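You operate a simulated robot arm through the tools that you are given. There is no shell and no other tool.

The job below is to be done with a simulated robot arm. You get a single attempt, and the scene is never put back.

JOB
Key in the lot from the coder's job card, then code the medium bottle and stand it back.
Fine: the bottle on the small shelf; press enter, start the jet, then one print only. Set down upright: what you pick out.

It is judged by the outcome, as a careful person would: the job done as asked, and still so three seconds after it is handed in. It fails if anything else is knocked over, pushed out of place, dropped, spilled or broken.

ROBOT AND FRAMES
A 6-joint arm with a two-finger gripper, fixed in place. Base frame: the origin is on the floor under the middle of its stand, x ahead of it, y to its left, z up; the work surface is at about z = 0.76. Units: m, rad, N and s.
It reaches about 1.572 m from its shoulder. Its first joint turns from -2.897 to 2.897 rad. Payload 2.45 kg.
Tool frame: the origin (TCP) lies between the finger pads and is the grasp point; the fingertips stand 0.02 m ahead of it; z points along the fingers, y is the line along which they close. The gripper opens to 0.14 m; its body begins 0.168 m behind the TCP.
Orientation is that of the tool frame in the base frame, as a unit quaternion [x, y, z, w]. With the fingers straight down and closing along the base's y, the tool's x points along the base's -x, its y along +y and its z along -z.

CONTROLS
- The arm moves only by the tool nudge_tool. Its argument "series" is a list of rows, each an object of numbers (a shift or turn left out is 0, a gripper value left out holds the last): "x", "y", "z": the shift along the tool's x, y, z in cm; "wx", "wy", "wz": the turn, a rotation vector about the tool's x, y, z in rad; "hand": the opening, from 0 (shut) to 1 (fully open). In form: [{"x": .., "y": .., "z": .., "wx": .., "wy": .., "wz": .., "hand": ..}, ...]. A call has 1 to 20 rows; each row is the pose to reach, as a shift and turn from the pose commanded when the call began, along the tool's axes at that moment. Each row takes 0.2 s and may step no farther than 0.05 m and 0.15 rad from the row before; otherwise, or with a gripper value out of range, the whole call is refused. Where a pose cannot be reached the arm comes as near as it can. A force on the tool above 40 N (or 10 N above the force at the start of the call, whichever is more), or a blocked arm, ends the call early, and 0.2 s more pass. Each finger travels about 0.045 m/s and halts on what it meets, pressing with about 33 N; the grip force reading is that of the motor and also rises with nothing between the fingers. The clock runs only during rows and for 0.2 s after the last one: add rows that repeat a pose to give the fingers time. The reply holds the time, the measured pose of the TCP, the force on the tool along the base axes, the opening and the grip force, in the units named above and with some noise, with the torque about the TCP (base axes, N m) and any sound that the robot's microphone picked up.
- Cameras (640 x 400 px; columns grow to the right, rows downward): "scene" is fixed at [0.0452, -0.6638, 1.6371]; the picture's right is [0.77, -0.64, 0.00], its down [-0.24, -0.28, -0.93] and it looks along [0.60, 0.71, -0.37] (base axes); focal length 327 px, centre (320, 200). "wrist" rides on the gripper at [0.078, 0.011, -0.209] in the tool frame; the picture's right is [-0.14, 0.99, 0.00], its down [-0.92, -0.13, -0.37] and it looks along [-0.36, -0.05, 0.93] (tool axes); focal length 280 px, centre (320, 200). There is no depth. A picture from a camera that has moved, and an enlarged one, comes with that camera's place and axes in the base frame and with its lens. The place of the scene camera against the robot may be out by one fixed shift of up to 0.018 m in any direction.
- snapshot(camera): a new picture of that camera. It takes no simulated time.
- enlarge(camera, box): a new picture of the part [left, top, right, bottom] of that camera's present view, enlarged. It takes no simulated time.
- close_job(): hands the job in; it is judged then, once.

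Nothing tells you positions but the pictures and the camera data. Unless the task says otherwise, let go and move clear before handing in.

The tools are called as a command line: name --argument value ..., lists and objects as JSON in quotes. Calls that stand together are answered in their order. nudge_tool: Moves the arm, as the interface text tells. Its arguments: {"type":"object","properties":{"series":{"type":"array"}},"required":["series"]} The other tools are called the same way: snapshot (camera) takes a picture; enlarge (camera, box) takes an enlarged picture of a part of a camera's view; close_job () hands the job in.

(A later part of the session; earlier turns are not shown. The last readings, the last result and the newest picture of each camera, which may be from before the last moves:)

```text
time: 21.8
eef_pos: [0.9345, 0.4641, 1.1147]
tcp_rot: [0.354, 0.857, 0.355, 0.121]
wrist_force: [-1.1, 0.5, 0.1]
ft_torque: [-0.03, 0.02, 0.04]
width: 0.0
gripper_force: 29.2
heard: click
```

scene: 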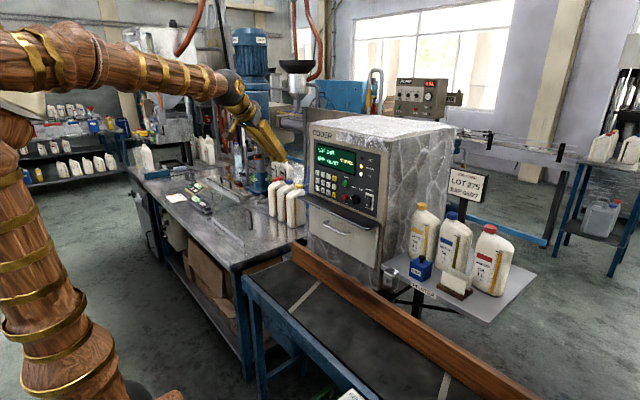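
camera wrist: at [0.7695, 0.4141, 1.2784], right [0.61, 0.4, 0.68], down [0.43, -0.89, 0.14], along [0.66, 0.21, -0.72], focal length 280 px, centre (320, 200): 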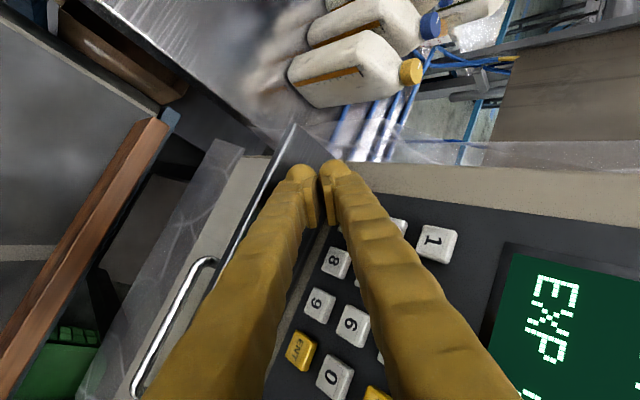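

"7" clicked. Now retreating and moving to "5".

nudge_tool --series '[{"x": 1.44, "y": -1.04, "z": -0.92}, {"x": 0.2025, "y": -0.736, "z": -3.21}, {"x": -1.035, "y": -0.432, "z": -5.497}, {"x": -1.035, "y": -0.432, "z": -5.497}]'

enlarge --camera "scene" --box '[295, 138, 365, 208]'

snapshot --camera "wrist"

```text
time: 22.8
eef_pos: [0.9126, 0.425, 1.1525]
tcp_rot: [0.355, 0.856, 0.356, 0.121]
wrist_force: [0.1, 0.1, 0.3]
ft_torque: [0.02, -0.04, 0.02]
width: 0.0
gripper_force: 29.8
```

```text
5.71 times, centred on (330, 173) of scene
camera zoom: at [0.0452, -0.6638, 1.6371], right [0.77, -0.64, 0.0], down [-0.24, -0.28, -0.93], along [0.6, 0.71, -0.37], focal length 1870 px, centre (263, 354)
```

zoom: 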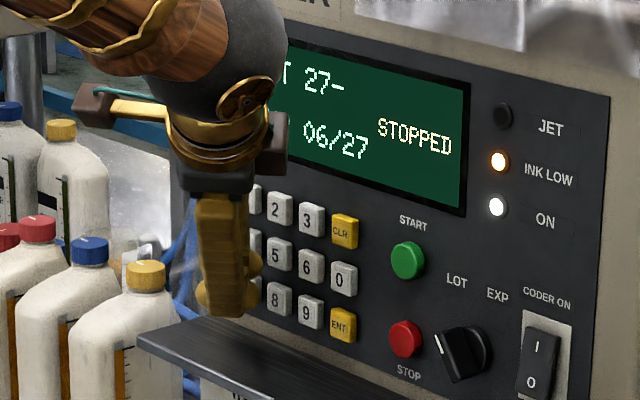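

```text
taken
camera wrist: at [0.7675, 0.375, 1.3123], right [0.61, 0.4, 0.68], down [0.43, -0.89, 0.14], along [0.66, 0.21, -0.72], focal length 280 px, centre (320, 200)
```

wrist: 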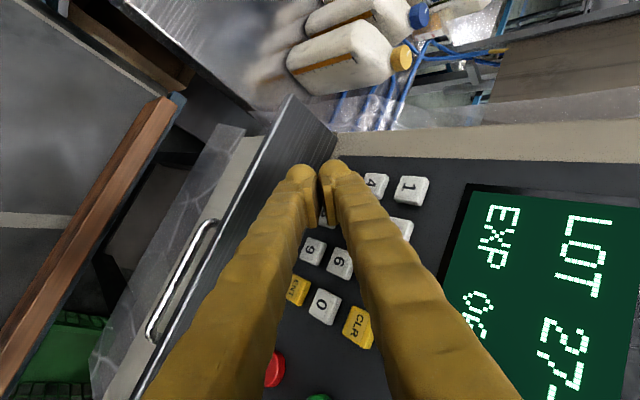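

Display shows "27-". Pressing "5" now.

nudge_tool --series '[{"x": -0.72, "y": 0.521, "z": 0.459}, {"x": -1.225, "y": 0.885, "z": 0.78}, {"x": -1.297, "y": 0.937, "z": 0.826}]'

```text
time: 23.6
eef_pos: [0.932, 0.4253, 1.1506]
tcp_rot: [0.354, 0.857, 0.355, 0.121]
wrist_force: [-0.8, -0.2, 1.0]
ft_torque: [-0.03, 0.0, 0.02]
width: 0.0001
gripper_force: 29.4
```

nudge_tool --series '[{"x": -0.108, "y": 0.078, "z": 0.069}]'

```text
time: 24.0
eef_pos: [0.9329, 0.4261, 1.1492]
tcp_rot: [0.354, 0.857, 0.354, 0.122]
wrist_force: [-1.1, -0.4, 0.1]
ft_torque: [-0.01, 0.0, 0.02]
width: 0.0
gripper_force: 28.6
```

nudge_tool --series '[{"x": -0.108, "y": 0.078, "z": 0.069}]'

```text
time: 24.4
eef_pos: [0.9345, 0.4255, 1.1497]
tcp_rot: [0.353, 0.857, 0.355, 0.122]
wrist_force: [-1.9, -0.5, 0.0]
ft_torque: [0.02, 0.0, 0.01]
width: 0.0001
gripper_force: 29.6
heard: click
```

"5" clicked. I'll retreat, confirm the display, and move in front of ENT.

nudge_tool --series '[{"x": 1.44, "y": -1.04, "z": -0.92}, {"x": -1.2535, "y": -4.15, "z": -1.617}, {"x": -3.947, "y": -7.259, "z": -2.313}, {"x": -3.947, "y": -7.259, "z": -2.313}]'

enlarge --camera "scene" --box '[295, 138, 365, 208]'

snapshot --camera "wrist"

```text
time: 25.4
eef_pos: [0.9141, 0.3491, 1.1147]
tcp_rot: [0.354, 0.856, 0.356, 0.122]
wrist_force: [0.3, 0.2, 0.1]
ft_torque: [-0.01, -0.01, 0.0]
width: 0.0001
gripper_force: 29.2
```

```text
5.71 times, centred on (330, 173) of scene
camera zoom: at [0.0452, -0.6638, 1.6371], right [0.77, -0.64, 0.0], down [-0.24, -0.28, -0.93], along [0.6, 0.71, -0.37], focal length 1870 px, centre (263, 354)
```

zoom: 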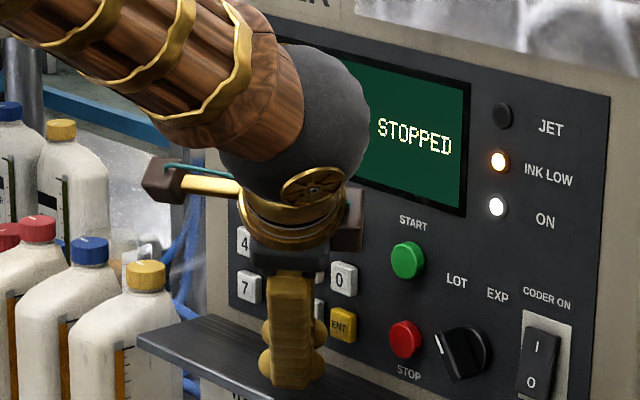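

```text
taken
camera wrist: at [0.7687, 0.2993, 1.2763], right [0.61, 0.4, 0.68], down [0.43, -0.89, 0.14], along [0.66, 0.21, -0.72], focal length 280 px, centre (320, 200)
```

wrist: 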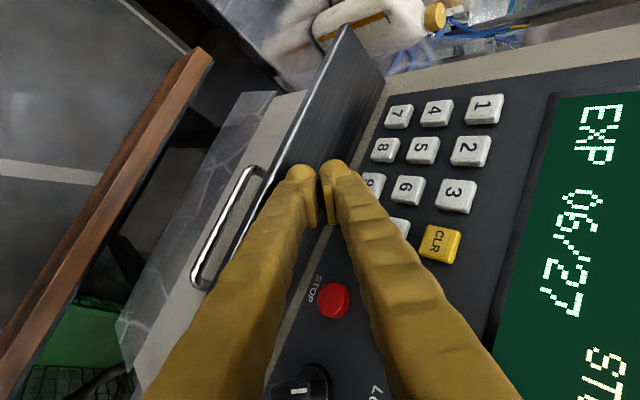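

ENT is aligned. I'll press it in the same gentle way and then read the display.

nudge_tool --series '[{"x": -0.72, "y": 0.521, "z": 0.459}, {"x": -1.225, "y": 0.885, "z": 0.78}, {"x": -1.297, "y": 0.937, "z": 0.826}]'

```text
time: 26.2
eef_pos: [0.933, 0.3499, 1.1145]
tcp_rot: [0.354, 0.857, 0.355, 0.122]
wrist_force: [-0.2, 1.3, -0.1]
ft_torque: [0.0, 0.0, 0.02]
width: 0.0
gripper_force: 30.0
```

nudge_tool --series '[{"x": -0.144, "y": 0.104, "z": 0.092}]'

```text
time: 26.6
eef_pos: [0.9342, 0.3509, 1.1154]
tcp_rot: [0.354, 0.857, 0.355, 0.121]
wrist_force: [-2.1, -0.6, 1.1]
ft_torque: [0.01, -0.04, 0.01]
width: 0.0002
gripper_force: 29.3
heard: click
```

ENT clicked. I'll retreat 4 cm, move in front of START, and read the display.

nudge_tool --series '[{"x": 2.88, "y": -2.08, "z": -1.84}, {"x": 0.627, "y": -1.38, "z": -6.175}, {"x": -1.627, "y": -0.679, "z": -10.509}, {"x": -1.627, "y": -0.679, "z": -10.509}]'

enlarge --camera "scene" --box '[295, 138, 365, 208]'

snapshot --camera "wrist"

```text
time: 27.6
eef_pos: [0.8962, 0.2796, 1.1864]
tcp_rot: [0.355, 0.857, 0.354, 0.121]
wrist_force: [0.4, 0.5, 0.6]
ft_torque: [0.04, -0.03, 0.03]
width: 0.0
gripper_force: 29.2
```

```text
5.71 times, centred on (330, 173) of scene
camera zoom: at [0.0452, -0.6638, 1.6371], right [0.77, -0.64, 0.0], down [-0.24, -0.28, -0.93], along [0.6, 0.71, -0.37], focal length 1870 px, centre (263, 354)
```

zoom: 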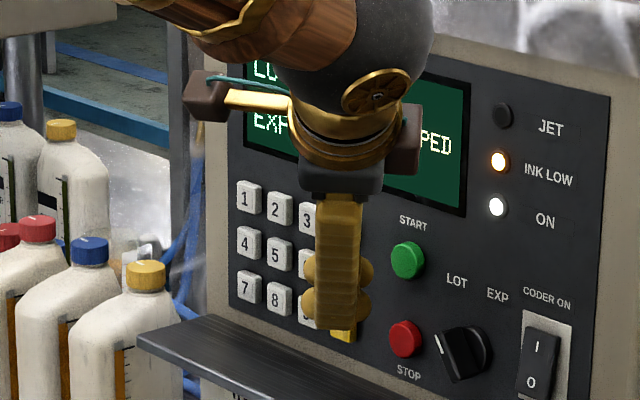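

```text
taken
camera wrist: at [0.7511, 0.2311, 1.3486], right [0.62, 0.4, 0.68], down [0.43, -0.89, 0.14], along [0.66, 0.21, -0.72], focal length 280 px, centre (320, 200)
```

wrist: 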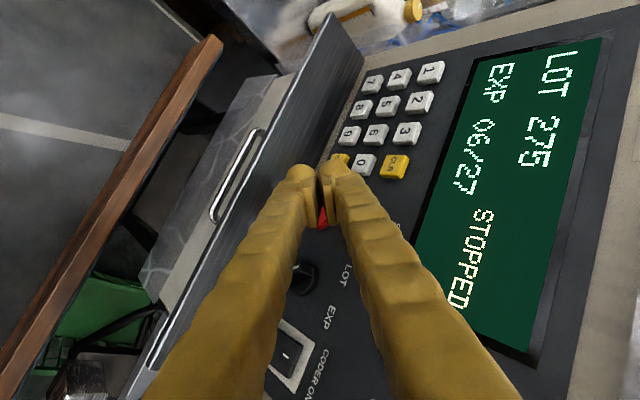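

The display now reads LOT 275, EXP 06/27. I'll approach START in steps.

nudge_tool --series '[{"x": -0.72, "y": 0.521, "z": 0.459}, {"x": -1.442, "y": 1.042, "z": 0.918}, {"x": -1.802, "y": 1.302, "z": 1.147}, {"x": -1.802, "y": 1.302, "z": 1.147}]'

enlarge --camera "scene" --box '[320, 158, 370, 208]'

```text
time: 28.6
eef_pos: [0.9204, 0.2798, 1.1834]
tcp_rot: [0.355, 0.857, 0.355, 0.121]
wrist_force: [0.4, -0.2, 0.5]
ft_torque: [-0.01, 0.0, -0.02]
width: 0.0
gripper_force: 29.2
```

```text
8.00 times, centred on (345, 183) of scene
camera zoom: at [0.0452, -0.6638, 1.6371], right [0.77, -0.64, 0.0], down [-0.24, -0.28, -0.93], along [0.6, 0.71, -0.37], focal length 2618 px, centre (120, 336)
```

zoom: 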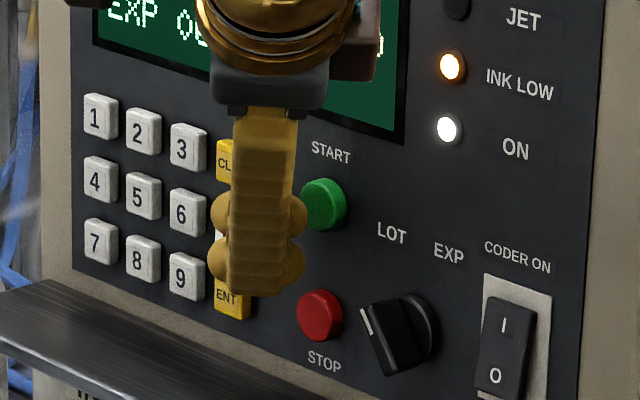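

nudge_tool --series '[{"x": -0.36, "y": 0.26, "z": 0.229}, {"x": -0.72, "y": 0.521, "z": 0.459}, {"x": -0.865, "y": 0.625, "z": 0.551}]'

```text
time: 29.4
eef_pos: [0.9299, 0.2804, 1.185]
tcp_rot: [0.354, 0.857, 0.354, 0.121]
wrist_force: [-0.9, -0.1, 0.8]
ft_torque: [-0.01, 0.01, -0.03]
width: 0.0
gripper_force: 29.2
```

nudge_tool --series '[{"x": -0.144, "y": 0.104, "z": 0.092}]'

```text
time: 29.8
eef_pos: [0.9329, 0.2815, 1.1848]
tcp_rot: [0.354, 0.857, 0.355, 0.122]
wrist_force: [-1.5, -0.7, 0.4]
ft_torque: [-0.02, -0.01, 0.0]
width: 0.0003
gripper_force: 29.8
heard: click
```

START clicked. I'll back off 5 cm and check the JET lamp and display.

nudge_tool --series '[{"x": 1.8, "y": -1.3, "z": -1.15}, {"x": 3.6, "y": -2.6, "z": -2.3}, {"x": 7.2, "y": -5.2, "z": -4.6}, {"x": 7.2, "y": -5.2, "z": -4.6}]'

enlarge --camera "scene" --box '[295, 110, 395, 220]'

snapshot --camera "wrist"

snapshot --camera "scene"

```text
time: 30.8
eef_pos: [0.8319, 0.2815, 1.1838]
tcp_rot: [0.355, 0.856, 0.355, 0.121]
wrist_force: [-0.7, 0.7, 1.7]
ft_torque: [0.02, 0.01, 0.02]
width: 0.0
gripper_force: 29.0
```

```text
3.64 times, centred on (345, 165) of scene
camera zoom: at [0.0452, -0.6638, 1.6371], right [0.77, -0.64, 0.0], down [-0.24, -0.28, -0.93], along [0.6, 0.71, -0.37], focal length 1190 px, centre (229, 327)
```

zoom: 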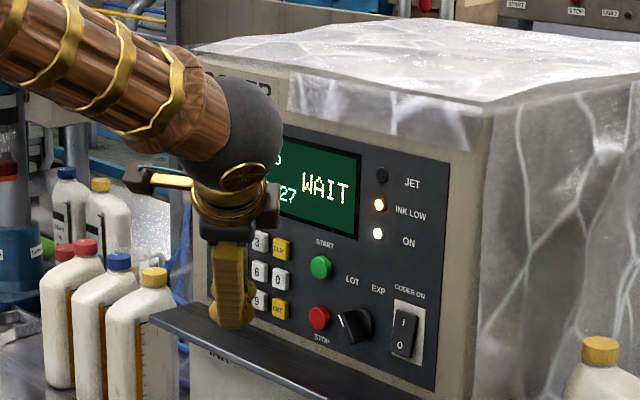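

```text
taken
camera wrist: at [0.6871, 0.2314, 1.3447], right [0.61, 0.4, 0.68], down [0.43, -0.89, 0.14], along [0.66, 0.21, -0.72], focal length 280 px, centre (320, 200)
```

wrist: 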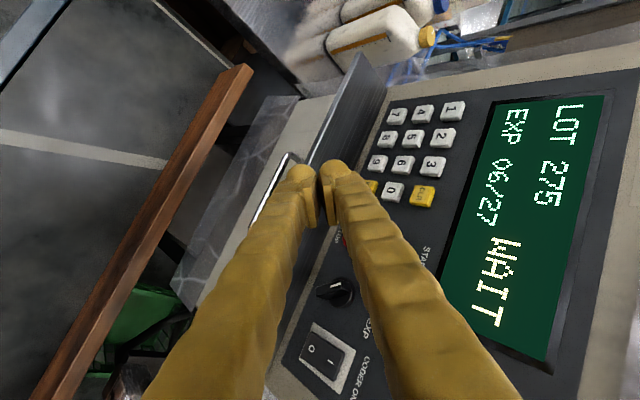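

```text
taken
```

scene: 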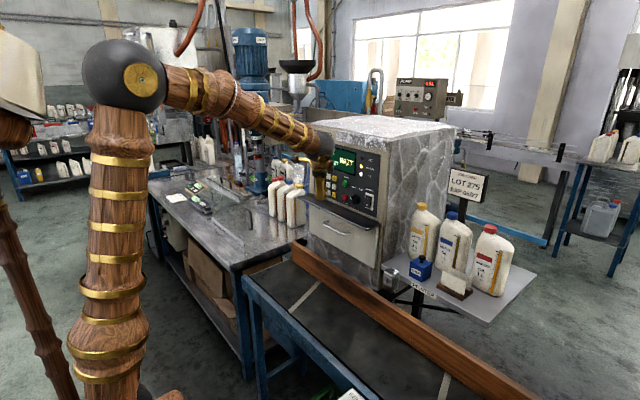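

The coder shows WAIT while the jet warms up; the lot is right (275). Meanwhile I'll swing over to the shelf with the tool straight down and the camera on the right side, away from the job card sign, to measure the bottle and print head.

nudge_tool --series '[{"x": -2.47, "y": -0.77, "z": -2.179, "wx": 0.0237, "wy": 0.0483, "wz": -0.1229}, {"x": -4.94, "y": -1.54, "z": -4.358, "wx": 0.0475, "wy": 0.0966, "wz": -0.2458}, {"x": -7.41, "y": -2.31, "z": -6.537, "wx": 0.0712, "wy": 0.145, "wz": -0.3688}, {"x": -9.88, "y": -3.08, "z": -8.716, "wx": 0.0949, "wy": 0.1933, "wz": -0.4917}, {"x": -12.35, "y": -3.85, "z": -10.894, "wx": 0.1186, "wy": 0.2416, "wz": -0.6146}, {"x": -14.82, "y": -4.62, "z": -13.073, "wx": 0.1424, "wy": 0.2899, "wz": -0.7375, "hand": 1}, {"x": -17.29, "y": -5.39, "z": -15.252, "wx": 0.1661, "wy": 0.3382, "wz": -0.8604}, {"x": -19.76, "y": -6.16, "z": -17.431, "wx": 0.1898, "wy": 0.3866, "wz": -0.9834}, {"x": -22.23, "y": -6.93, "z": -19.61, "wx": 0.2136, "wy": 0.4349, "wz": -1.1063}, {"x": -24.7, "y": -7.7, "z": -21.789, "wx": 0.2373, "wy": 0.4832, "wz": -1.2292}, {"x": -27.17, "y": -8.47, "z": -23.968, "wx": 0.261, "wy": 0.5315, "wz": -1.3521}, {"x": -29.64, "y": -9.24, "z": -26.147, "wx": 0.2848, "wy": 0.5798, "wz": -1.475}, {"x": -32.11, "y": -10.01, "z": -28.326, "wx": 0.3085, "wy": 0.6282, "wz": -1.598}, {"x": -34.58, "y": -10.78, "z": -30.505, "wx": 0.3322, "wy": 0.6765, "wz": -1.7209}, {"x": -37.05, "y": -11.55, "z": -32.683, "wx": 0.3559, "wy": 0.7248, "wz": -1.8438}, {"x": -39.52, "y": -12.32, "z": -34.862, "wx": 0.3797, "wy": 0.7731, "wz": -1.9667}, {"x": -41.99, "y": -13.09, "z": -37.041, "wx": 0.4034, "wy": 0.8214, "wz": -2.0896}, {"x": -44.46, "y": -13.86, "z": -39.22, "wx": 0.4271, "wy": 0.8697, "wz": -2.2126}, {"x": -44.46, "y": -13.86, "z": -39.22, "wx": 0.4271, "wy": 0.8697, "wz": -2.2126}]'

snapshot --camera "wrist"

snapshot --camera "scene"

```text
time: 34.8
eef_pos: [0.9018, -0.2996, 1.3541]
tcp_rot: [0.707, -0.707, 0.0, 0.0]
wrist_force: [0.1, 0.1, 0.0]
ft_torque: [0.0, -0.03, 0.0]
width: 0.14
gripper_force: 0.0
```

```text
taken
camera wrist: at [0.8924, -0.3779, 1.5619], right [-0.99, 0.14, 0.0], down [0.13, 0.92, 0.37], along [0.05, 0.36, -0.93], focal length 280 px, centre (320, 200)
```

wrist: 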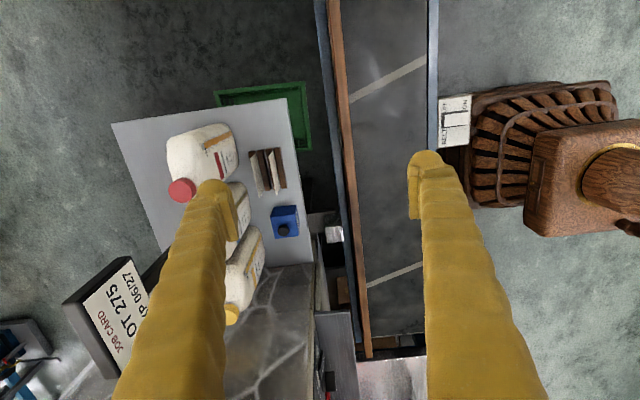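

```text
taken
```

scene: 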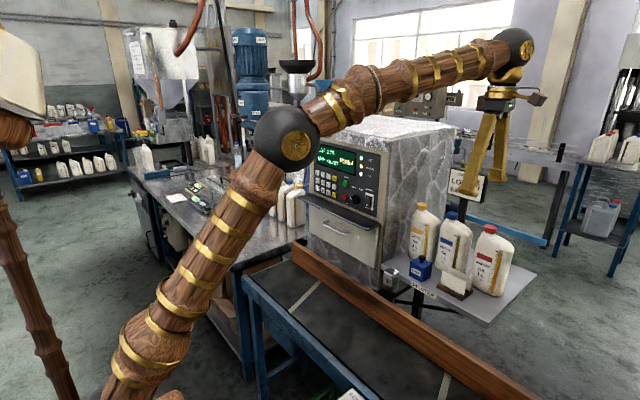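

A good plan view of the shelf. I'll enlarge the bottle region, the head and the coder display.

enlarge --camera "wrist" --box '[100, 80, 320, 250]'

enlarge --camera "wrist" --box '[270, 180, 390, 280]'

enlarge --camera "scene" --box '[300, 130, 390, 220]'

enlarge --camera "scene" --box '[370, 180, 540, 330]'

```text
2.35 times, centred on (210, 165) of wrist
camera zoom: at [0.8924, -0.3779, 1.5619], right [-0.99, 0.14, 0.0], down [0.13, 0.92, 0.37], along [0.05, 0.36, -0.93], focal length 660 px, centre (579, 282)
```

zoom: 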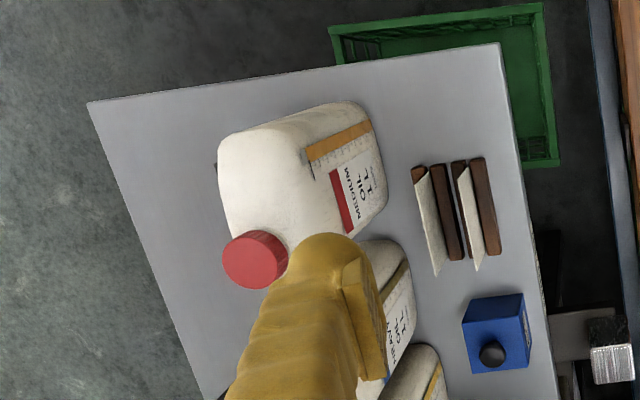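

```text
4.00 times, centred on (330, 230) of wrist
camera zoom: at [0.8924, -0.3779, 1.5619], right [-0.99, 0.14, 0.0], down [0.13, 0.92, 0.37], along [0.05, 0.36, -0.93], focal length 1122 px, centre (280, 80)
```

zoom: 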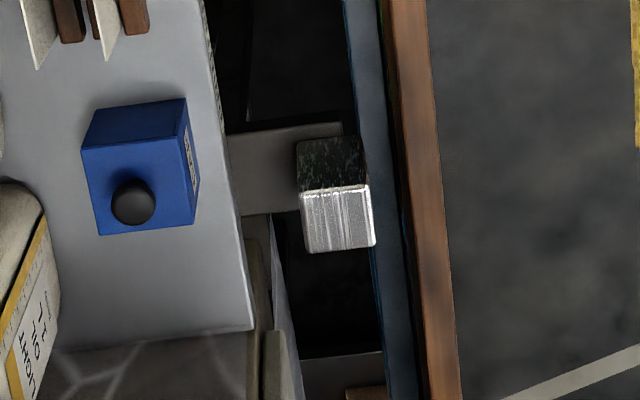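

```text
4.44 times, centred on (345, 175) of scene
camera zoom: at [0.0452, -0.6638, 1.6371], right [0.77, -0.64, 0.0], down [-0.24, -0.28, -0.93], along [0.6, 0.71, -0.37], focal length 1454 px, centre (209, 311)
```

zoom: 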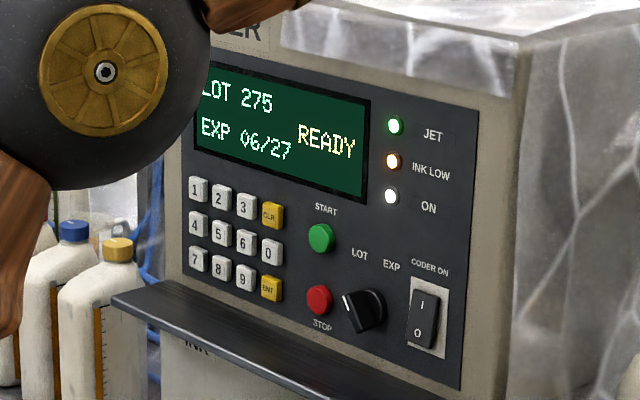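

```text
2.67 times, centred on (455, 255) of scene
camera zoom: at [0.0452, -0.6638, 1.6371], right [0.77, -0.64, 0.0], down [-0.24, -0.28, -0.93], along [0.6, 0.71, -0.37], focal length 873 px, centre (-40, 53)
```

zoom: 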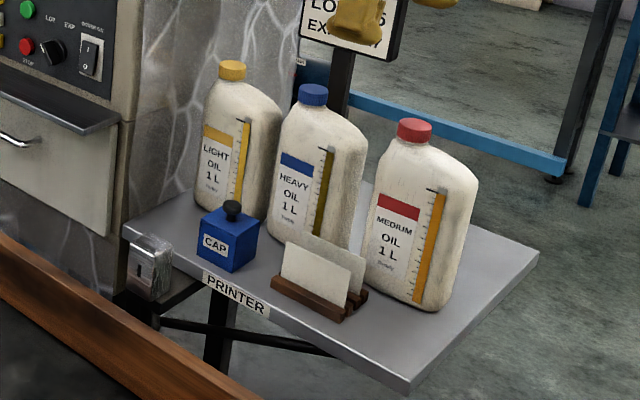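

READY is shown and the JET lamp is lit. Now I'll move above the medium bottle for an overhead view to fix its centre and orientation.

nudge_tool --series '[{"x": -0.2, "y": -4.56, "z": 0.7}, {"x": -0.4, "y": -9.12, "z": 1.4}, {"x": -0.6, "y": -13.68, "z": 2.1}, {"x": -0.8, "y": -18.24, "z": 2.8}, {"x": -0.96, "y": -22.8, "z": 3.4}, {"x": -0.96, "y": -22.8, "z": 3.4}]'

snapshot --camera "wrist"

enlarge --camera "wrist" --box '[230, 100, 430, 260]'

snapshot --camera "scene"

```text
time: 36.2
eef_pos: [1.0502, -0.2744, 1.2746]
tcp_rot: [0.707, -0.707, 0.0, -0.001]
wrist_force: [0.0, -0.5, -0.4]
ft_torque: [0.05, 0.04, -0.01]
width: 0.14
gripper_force: 0.1
out of reach, approached as far as the arm can: row 3, 4, 5, 6
```

```text
taken
camera wrist: at [1.0399, -0.3523, 1.4842], right [-0.99, 0.14, 0.0], down [0.13, 0.92, 0.37], along [0.05, 0.37, -0.93], focal length 280 px, centre (320, 200)
```

wrist: 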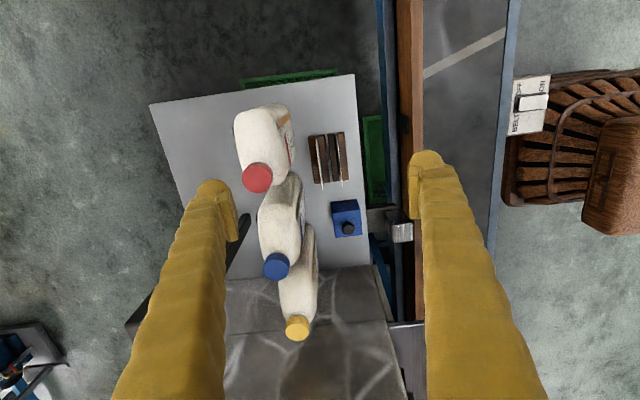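

```text
2.50 times, centred on (330, 180) of wrist
camera zoom: at [1.0399, -0.3523, 1.4842], right [-0.99, 0.14, 0.0], down [0.13, 0.92, 0.37], along [0.05, 0.37, -0.93], focal length 701 px, centre (295, 250)
```

zoom: 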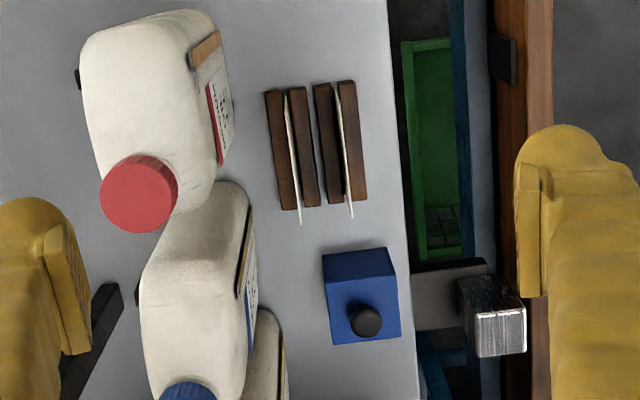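

```text
taken
```

scene: 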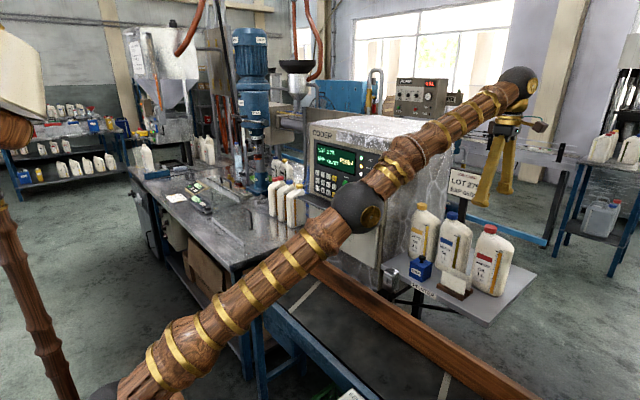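

The arm is near full stretch here (vertical tool tops out around z ≈ 1.07 over the bottle), so I must enter with a slight tilt. From several views the bottle's front face is at x ≈ 1.105, cap centre (1.137, -0.256, 1.13), body y from -0.343 to -0.223. I'll zoom in on the holder, head and rail for clearances.

enlarge --camera "wrist" --box '[290, 110, 370, 200]'

enlarge --camera "scene" --box '[430, 240, 490, 310]'

enlarge --camera "wrist" --box '[220, 90, 310, 200]'

enlarge --camera "scene" --box '[350, 250, 430, 320]'

```text
4.44 times, centred on (330, 155) of wrist
camera zoom: at [1.0399, -0.3523, 1.4842], right [-0.99, 0.14, 0.0], down [0.13, 0.92, 0.37], along [0.05, 0.37, -0.93], focal length 1246 px, centre (276, 400)
```

zoom: 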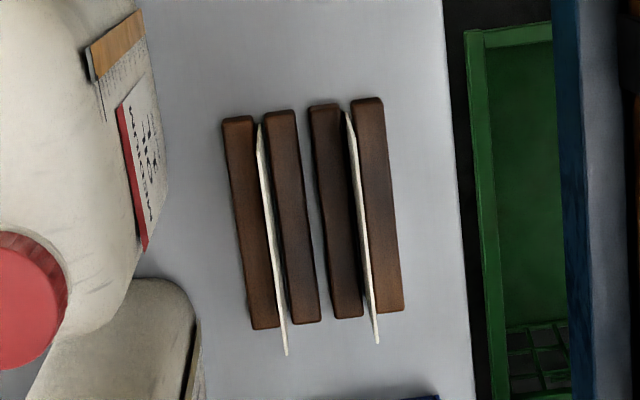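

```text
5.71 times, centred on (460, 275) of scene
camera zoom: at [0.0452, -0.6638, 1.6371], right [0.77, -0.64, 0.0], down [-0.24, -0.28, -0.93], along [0.6, 0.71, -0.37], focal length 1870 px, centre (-480, -229)
```

zoom: 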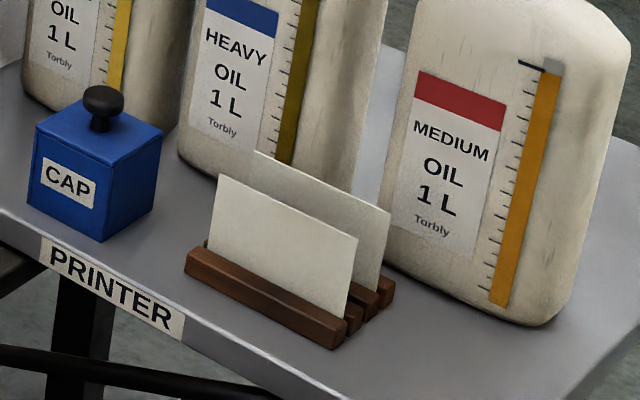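

```text
3.64 times, centred on (265, 145) of wrist
camera zoom: at [1.0399, -0.3523, 1.4842], right [-0.99, 0.14, 0.0], down [0.13, 0.92, 0.37], along [0.05, 0.37, -0.93], focal length 1020 px, centre (520, 400)
```

zoom: 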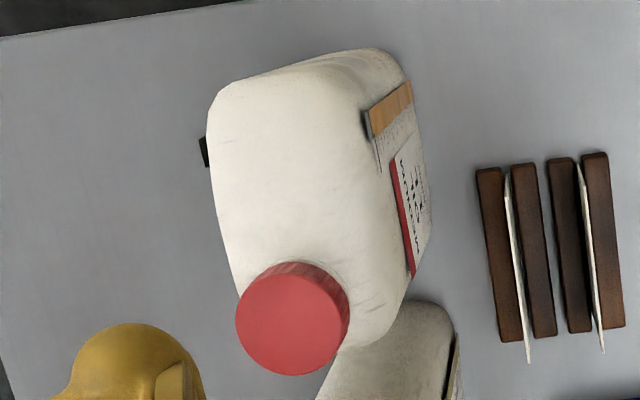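

```text
5.71 times, centred on (390, 285) of scene
camera zoom: at [0.0452, -0.6638, 1.6371], right [0.77, -0.64, 0.0], down [-0.24, -0.28, -0.93], along [0.6, 0.71, -0.37], focal length 1870 px, centre (-80, -286)
```

zoom: 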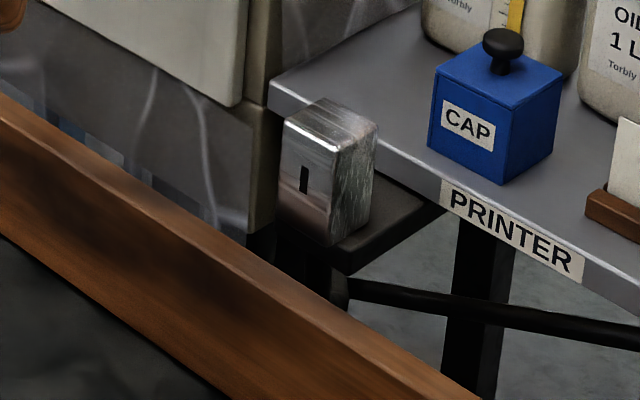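

Shelf top is at z ≈ 0.885, the card tops are about 0.955, the nozzle slot is at about (0.883, -0.041, 0.913), and the rail top is about 0.865. I'll come in with a slight tilt and fingers open front/back, above the medium bottle, then look before descending.

nudge_tool --series '[{"x": 0.34, "y": -2.17, "z": 2.6, "wx": 0.0524, "hand": 1}, {"x": 0.68, "y": -4.34, "z": 5.0, "wx": 0.1047}, {"x": 1.02, "y": -6.51, "z": 7.3, "wx": 0.1571}, {"x": 1.36, "y": -8.68, "z": 9.46, "wx": 0.2094}, {"x": 1.36, "y": -8.68, "z": 9.46, "wx": 0.2094}]'

snapshot --camera "wrist"

enlarge --camera "scene" --box '[400, 90, 560, 320]'

```text
time: 37.4
eef_pos: [1.1403, -0.2873, 1.1785]
tcp_rot: [0.703, -0.703, 0.075, -0.075]
wrist_force: [-0.3, -0.9, 0.2]
ft_torque: [0.01, -0.02, -0.06]
width: 0.1402
gripper_force: 0.1
```

```text
taken
camera wrist: at [1.0867, -0.3655, 1.3803], right [-0.97, 0.14, -0.21], down [0.05, 0.92, 0.39], along [0.24, 0.37, -0.9], focal length 280 px, centre (320, 200)
```

wrist: 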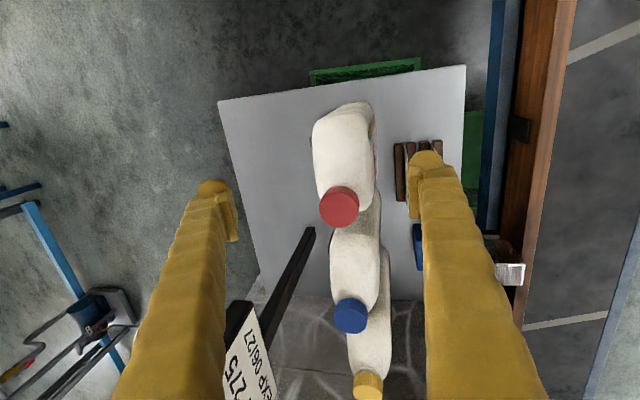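

```text
1.74 times, centred on (480, 205) of scene
camera zoom: at [0.0452, -0.6638, 1.6371], right [0.77, -0.64, 0.0], down [-0.24, -0.28, -0.93], along [0.6, 0.71, -0.37], focal length 569 px, centre (42, 191)
```

zoom: 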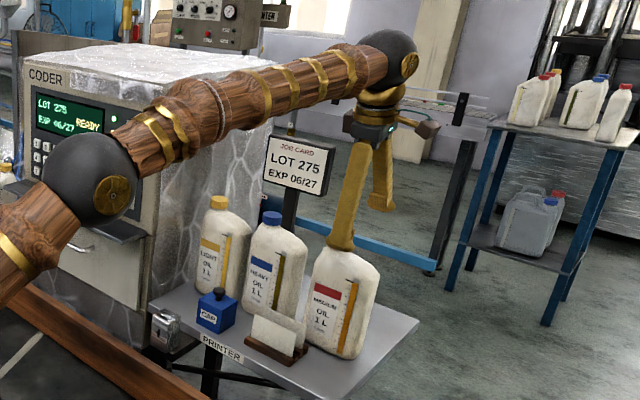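

Fingers straddle the bottle front and back with good clearance. Descending partway while straightening the tilt, then checking.

nudge_tool --series '[{"x": 0.01, "y": 0.83, "z": 3.58, "wx": -0.0419}, {"x": 0.03, "y": 1.66, "z": 7.15, "wx": -0.0838}, {"x": 0.04, "y": 2.48, "z": 10.73, "wx": -0.1256}, {"x": 0.04, "y": 2.48, "z": 10.73, "wx": -0.1256}]'

snapshot --camera "wrist"

enlarge --camera "scene" --box '[420, 120, 540, 320]'

```text
time: 38.4
eef_pos: [1.1347, -0.2843, 1.0669]
tcp_rot: [0.707, -0.706, 0.03, -0.03]
wrist_force: [-0.5, 0.2, -0.9]
ft_torque: [-0.01, -0.01, 0.0]
width: 0.1399
gripper_force: 0.1
```

```text
taken
camera wrist: at [1.1085, -0.3627, 1.2734], right [-0.99, 0.14, -0.08], down [0.1, 0.92, 0.38], along [0.13, 0.37, -0.92], focal length 280 px, centre (320, 200)
```

wrist: 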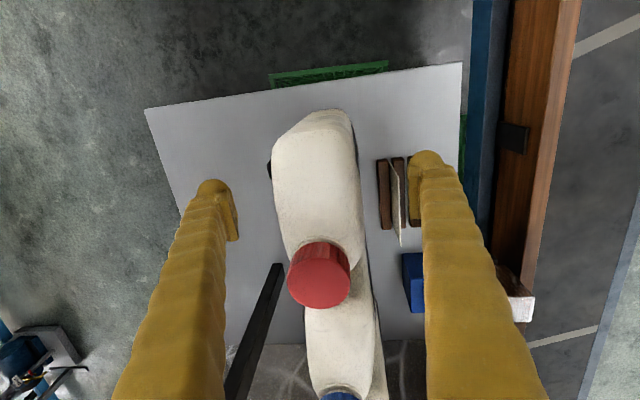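

```text
2.00 times, centred on (480, 220) of scene
camera zoom: at [0.0452, -0.6638, 1.6371], right [0.77, -0.64, 0.0], down [-0.24, -0.28, -0.93], along [0.6, 0.71, -0.37], focal length 654 px, centre (0, 160)
```

zoom: 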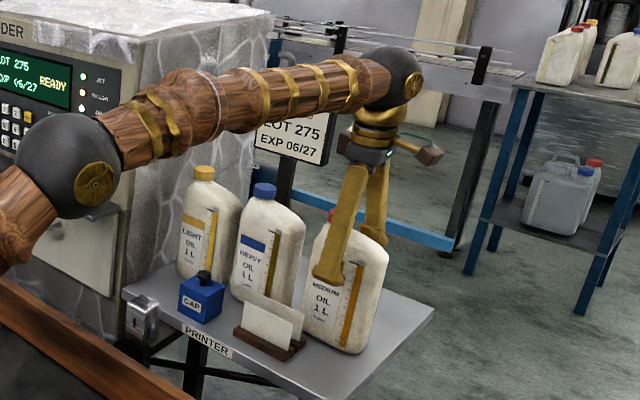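

The bottle body is centred between the fingers. I'll descend to grasp height.

nudge_tool --series '[{"x": 0.18, "y": 0.19, "z": 3.59, "wx": -0.0419}, {"x": 0.37, "y": 0.37, "z": 7.18, "wx": -0.0838}, {"x": 0.37, "y": 0.37, "z": 7.18, "wx": -0.0838}]'

snapshot --camera "wrist"

enlarge --camera "scene" --box '[420, 150, 540, 320]'

```text
time: 39.2
eef_pos: [1.1398, -0.2878, 0.9934]
tcp_rot: [0.707, -0.707, 0.0, 0.0]
wrist_force: [0.5, -0.5, -0.3]
ft_torque: [-0.03, 0.0, 0.01]
width: 0.1399
gripper_force: 0.0
```

```text
taken
camera wrist: at [1.1302, -0.3651, 1.2029], right [-0.99, 0.14, 0.0], down [0.13, 0.92, 0.37], along [0.05, 0.37, -0.93], focal length 280 px, centre (320, 200)
```

wrist: 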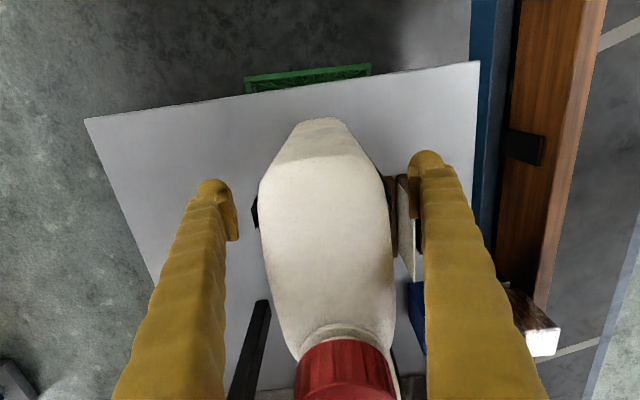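

```text
2.35 times, centred on (480, 235) of scene
camera zoom: at [0.0452, -0.6638, 1.6371], right [0.77, -0.64, 0.0], down [-0.24, -0.28, -0.93], along [0.6, 0.71, -0.37], focal length 770 px, centre (-56, 118)
```

zoom: 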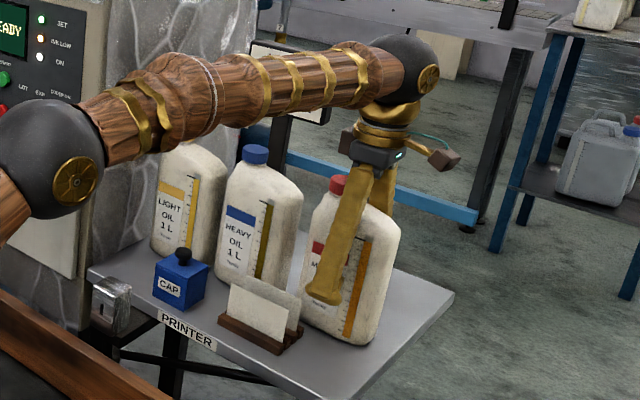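

Well placed on the bottle with clearance all around. I'll centre by 3 mm and close the grip.

nudge_tool --series '[{"y": 0.3}, {"y": 0.3, "hand": 0}, {"y": 0.3, "hand": 0}, {"y": 0.3, "hand": 0}, {"y": 0.3, "hand": 0}, {"y": 0.3, "hand": 0}, {"y": 0.3, "hand": 0}, {"y": 0.3, "hand": 0}, {"y": 0.3, "hand": 0}, {"y": 0.3, "hand": 0}]'

snapshot --camera "wrist"

enlarge --camera "scene" --box '[420, 150, 540, 320]'

```text
time: 41.4
eef_pos: [1.136, -0.2875, 0.9952]
tcp_rot: [0.708, -0.707, 0.0, 0.001]
wrist_force: [-3.5, -0.4, 5.2]
ft_torque: [0.05, 0.0, 0.03]
width: 0.0658
gripper_force: 33.0
```

```text
taken
camera wrist: at [1.1268, -0.3658, 1.2036], right [-0.99, 0.14, 0.0], down [0.13, 0.92, 0.37], along [0.05, 0.37, -0.93], focal length 280 px, centre (320, 200)
```

wrist: 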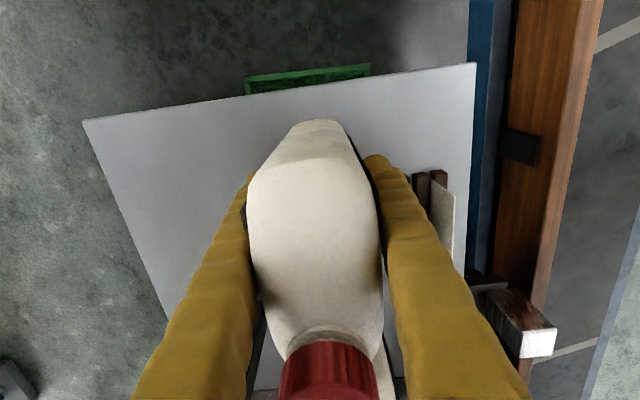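

```text
2.35 times, centred on (480, 235) of scene
camera zoom: at [0.0452, -0.6638, 1.6371], right [0.77, -0.64, 0.0], down [-0.24, -0.28, -0.93], along [0.6, 0.71, -0.37], focal length 770 px, centre (-56, 118)
```

zoom: 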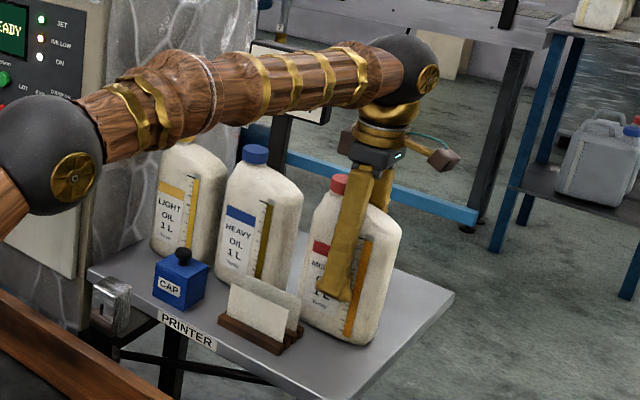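

The bottle is gripped (6.6 cm wide). I'll lift 3 cm slowly and check the hold.

nudge_tool --series '[{"z": -0.5}, {"z": -1.0}, {"z": -2.0}, {"z": -3.0}, {"z": -3.0}]'

enlarge --camera "scene" --box '[420, 150, 540, 320]'

snapshot --camera "wrist"

```text
time: 42.6
eef_pos: [1.1382, -0.2872, 1.0246]
tcp_rot: [0.707, -0.707, 0.0, 0.0]
wrist_force: [-0.6, -0.3, -9.4]
ft_torque: [-0.07, 0.01, -0.05]
width: 0.0657
gripper_force: 32.9
```

```text
2.35 times, centred on (480, 235) of scene
camera zoom: at [0.0452, -0.6638, 1.6371], right [0.77, -0.64, 0.0], down [-0.24, -0.28, -0.93], along [0.6, 0.71, -0.37], focal length 770 px, centre (-56, 118)
```

zoom: 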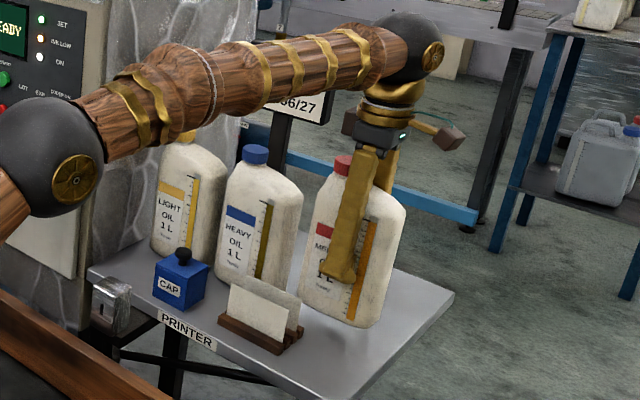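

```text
taken
camera wrist: at [1.1269, -0.3654, 1.2332], right [-0.99, 0.14, 0.0], down [0.13, 0.92, 0.37], along [0.05, 0.37, -0.93], focal length 280 px, centre (320, 200)
```

wrist: 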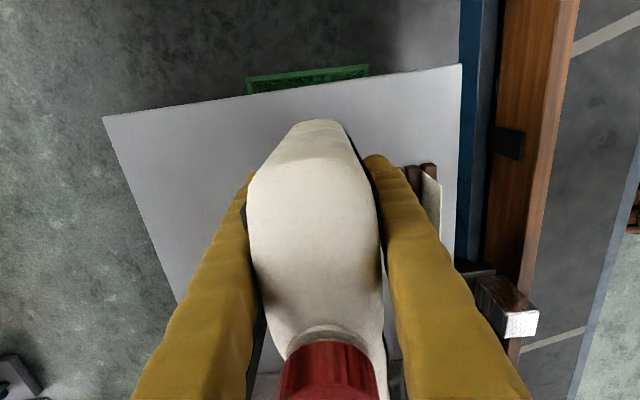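

Good hold: about 9.4 N, upright. I notice a small dark box on the rail's rear side near y ≈ -0.26; I'll look at that before passing the head.

enlarge --camera "wrist" --box '[450, 100, 590, 200]'

enlarge --camera "wrist" --box '[440, 240, 580, 360]'

enlarge --camera "scene" --box '[360, 260, 560, 400]'

```text
4.00 times, centred on (520, 150) of wrist
camera zoom: at [1.1269, -0.3654, 1.2332], right [-0.99, 0.14, 0.0], down [0.13, 0.92, 0.37], along [0.05, 0.37, -0.93], focal length 1122 px, centre (-480, 400)
```

zoom: 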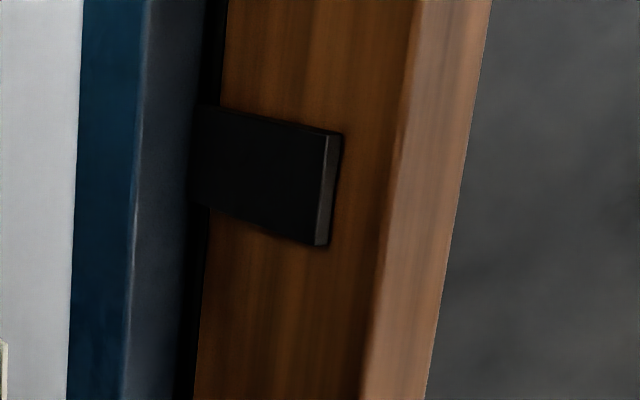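

```text
3.33 times, centred on (510, 300) of wrist
camera zoom: at [1.1269, -0.3654, 1.2332], right [-0.99, 0.14, 0.0], down [0.13, 0.92, 0.37], along [0.05, 0.37, -0.93], focal length 935 px, centre (-313, -133)
```

zoom: 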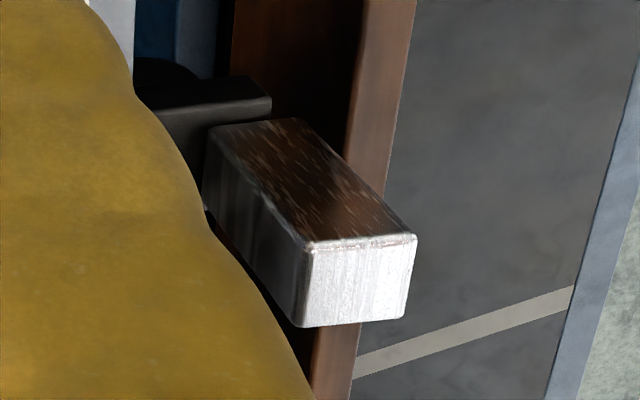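

```text
2.86 times, centred on (460, 330) of scene
camera zoom: at [0.0452, -0.6638, 1.6371], right [0.77, -0.64, 0.0], down [-0.24, -0.28, -0.93], along [0.6, 0.71, -0.37], focal length 935 px, centre (-80, -171)
```

zoom: 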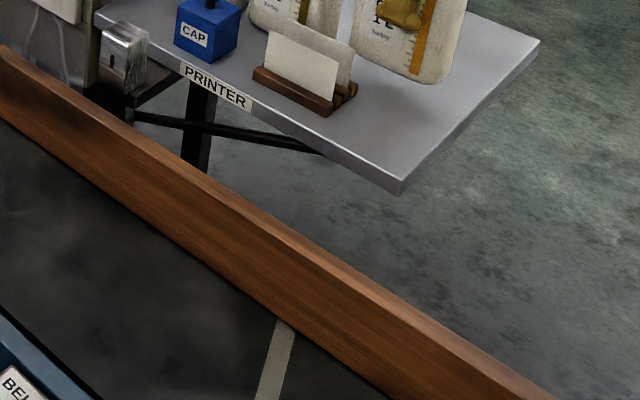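

That is only a rail bracket. Refined figures: rail top z ≈ 0.862 (x 0.829–0.852), head front face x ≈ 0.8825, slot at y ≈ -0.04, z ≈ 0.913. I'll carry the bottle right, around the card holder, then toward the robot, staying well clear of the nozzle line.

nudge_tool --series '[{"x": 2.3, "y": 0.45}, {"x": 4.6, "y": 0.9}, {"x": 6.8, "y": 1.3}, {"x": 6.8, "y": 4.3, "z": -0.7}, {"x": 6.8, "y": 7.3, "z": -1.4}, {"x": 6.8, "y": 10.3, "z": -2.1}, {"x": 6.8, "y": 13.3, "z": -2.8}, {"x": 6.8, "y": 16.3, "z": -3.5}, {"x": 6.8, "y": 19.3, "z": -3.5}, {"x": 6.8, "y": 22.3, "z": -3.5}, {"x": 6.8, "y": 25.3, "z": -3.5}, {"x": 6.8, "y": 28.3, "z": -3.5}, {"x": 6.8, "y": 31.3, "z": -3.5}, {"x": 6.8, "y": 32.3, "z": -3.5}, {"x": 6.8, "y": 32.3, "z": -3.5}]'

snapshot --camera "wrist"

snapshot --camera "scene"

```text
time: 45.8
eef_pos: [0.8115, -0.3553, 1.0588]
tcp_rot: [0.707, -0.707, 0.0, 0.001]
wrist_force: [0.5, 0.3, -8.9]
ft_torque: [-0.07, 0.01, 0.0]
width: 0.066
gripper_force: 33.1
```

```text
taken
camera wrist: at [0.8018, -0.4336, 1.2685], right [-0.99, 0.14, 0.0], down [0.13, 0.92, 0.37], along [0.05, 0.37, -0.93], focal length 280 px, centre (320, 200)
```

wrist: 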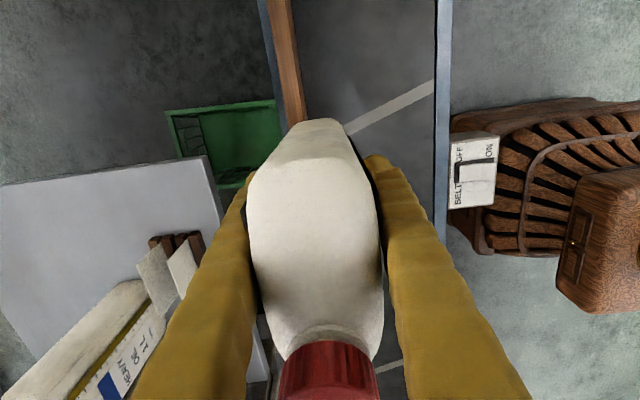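

```text
taken
```

scene: 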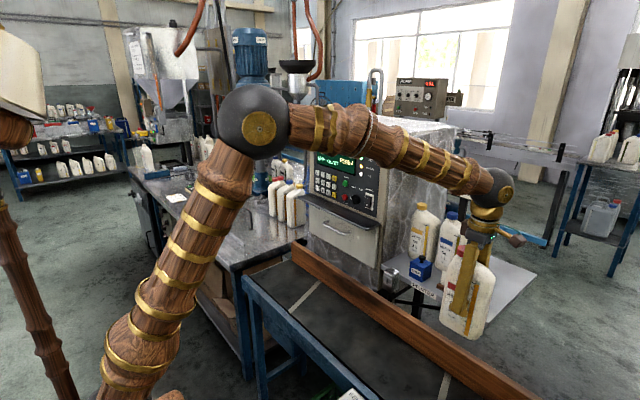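

The bottle is over the belt side now and everything on the shelf is undisturbed. I'll lower to the printing height well short of the nozzle and check clearance to the rail.

nudge_tool --series '[{"x": -3.3, "y": -0.2, "z": 1.5}, {"x": -6.6, "y": -0.3, "z": 3.0}, {"x": -10.0, "y": -0.35, "z": 4.5}, {"x": -10.0, "y": -0.35, "z": 5.7}, {"x": -10.0, "y": -0.35, "z": 6.8}, {"x": -10.0, "y": -0.35, "z": 6.8}]'

enlarge --camera "scene" --box '[380, 220, 520, 360]'

snapshot --camera "wrist"

```text
time: 47.2
eef_pos: [0.817, -0.2565, 0.9927]
tcp_rot: [-0.707, 0.707, -0.001, 0.0]
wrist_force: [-0.4, 0.3, -8.6]
ft_torque: [-0.06, -0.05, 0.01]
width: 0.0656
gripper_force: 33.0
```

```text
2.86 times, centred on (450, 290) of scene
camera zoom: at [0.0452, -0.6638, 1.6371], right [0.77, -0.64, 0.0], down [-0.24, -0.28, -0.93], along [0.6, 0.71, -0.37], focal length 935 px, centre (-51, -57)
```

zoom: 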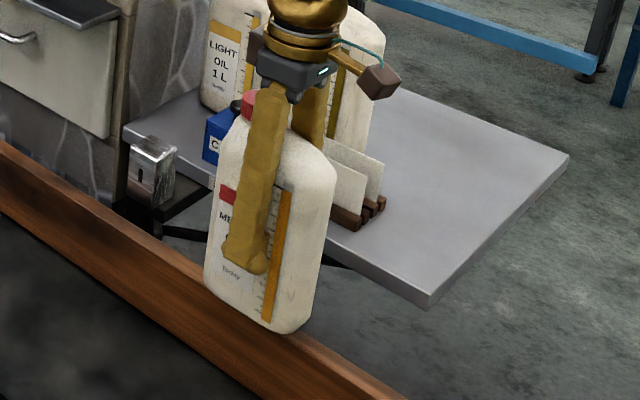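

```text
taken
camera wrist: at [0.8074, -0.3344, 1.2019], right [-0.99, 0.14, 0.0], down [0.13, 0.92, 0.37], along [0.05, 0.37, -0.93], focal length 280 px, centre (320, 200)
```

wrist: 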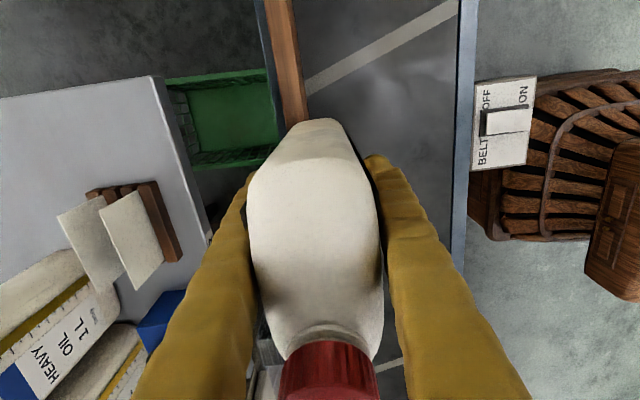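

No contact with the rail. From the newer views the shelf top is nearer 0.897, so the bottle's base is now at about 0.895. I'll lower about 1.4 cm more so the nozzle meets the body about 3 cm above the base, and set the start point for the pass.

nudge_tool --series '[{"x": -1.8, "y": 0.3, "z": 0.5}, {"x": -3.7, "y": 0.6, "z": 1.0}, {"x": -5.55, "y": 0.7, "z": 1.35}, {"x": -5.55, "y": 0.7, "z": 1.35}]'

enlarge --camera "scene" --box '[370, 220, 510, 340]'

snapshot --camera "wrist"

```text
time: 48.2
eef_pos: [0.81, -0.1985, 0.9797]
tcp_rot: [-0.707, 0.707, 0.0, 0.0]
wrist_force: [0.6, -0.3, -9.6]
ft_torque: [-0.08, 0.01, 0.01]
width: 0.0657
gripper_force: 32.9
```

```text
3.33 times, centred on (440, 280) of scene
camera zoom: at [0.0452, -0.6638, 1.6371], right [0.77, -0.64, 0.0], down [-0.24, -0.28, -0.93], along [0.6, 0.71, -0.37], focal length 1091 px, centre (-80, -67)
```

zoom: 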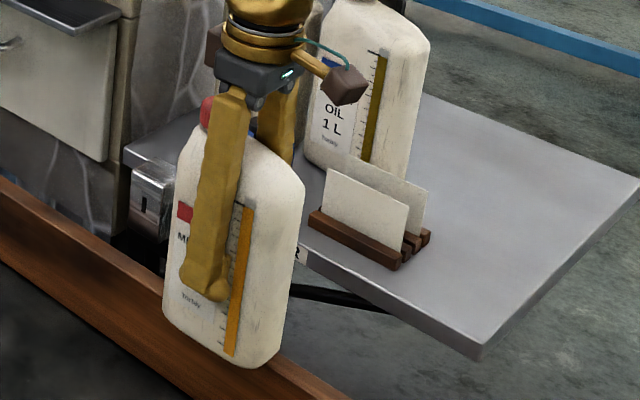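

```text
taken
camera wrist: at [0.8003, -0.2766, 1.188], right [-0.99, 0.14, 0.0], down [0.13, 0.92, 0.37], along [0.05, 0.37, -0.93], focal length 280 px, centre (320, 200)
```

wrist: 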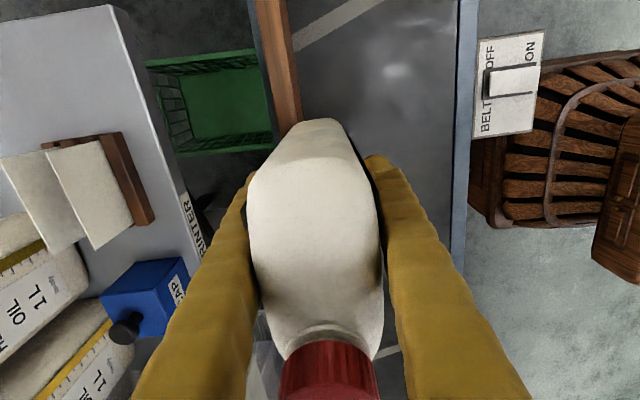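

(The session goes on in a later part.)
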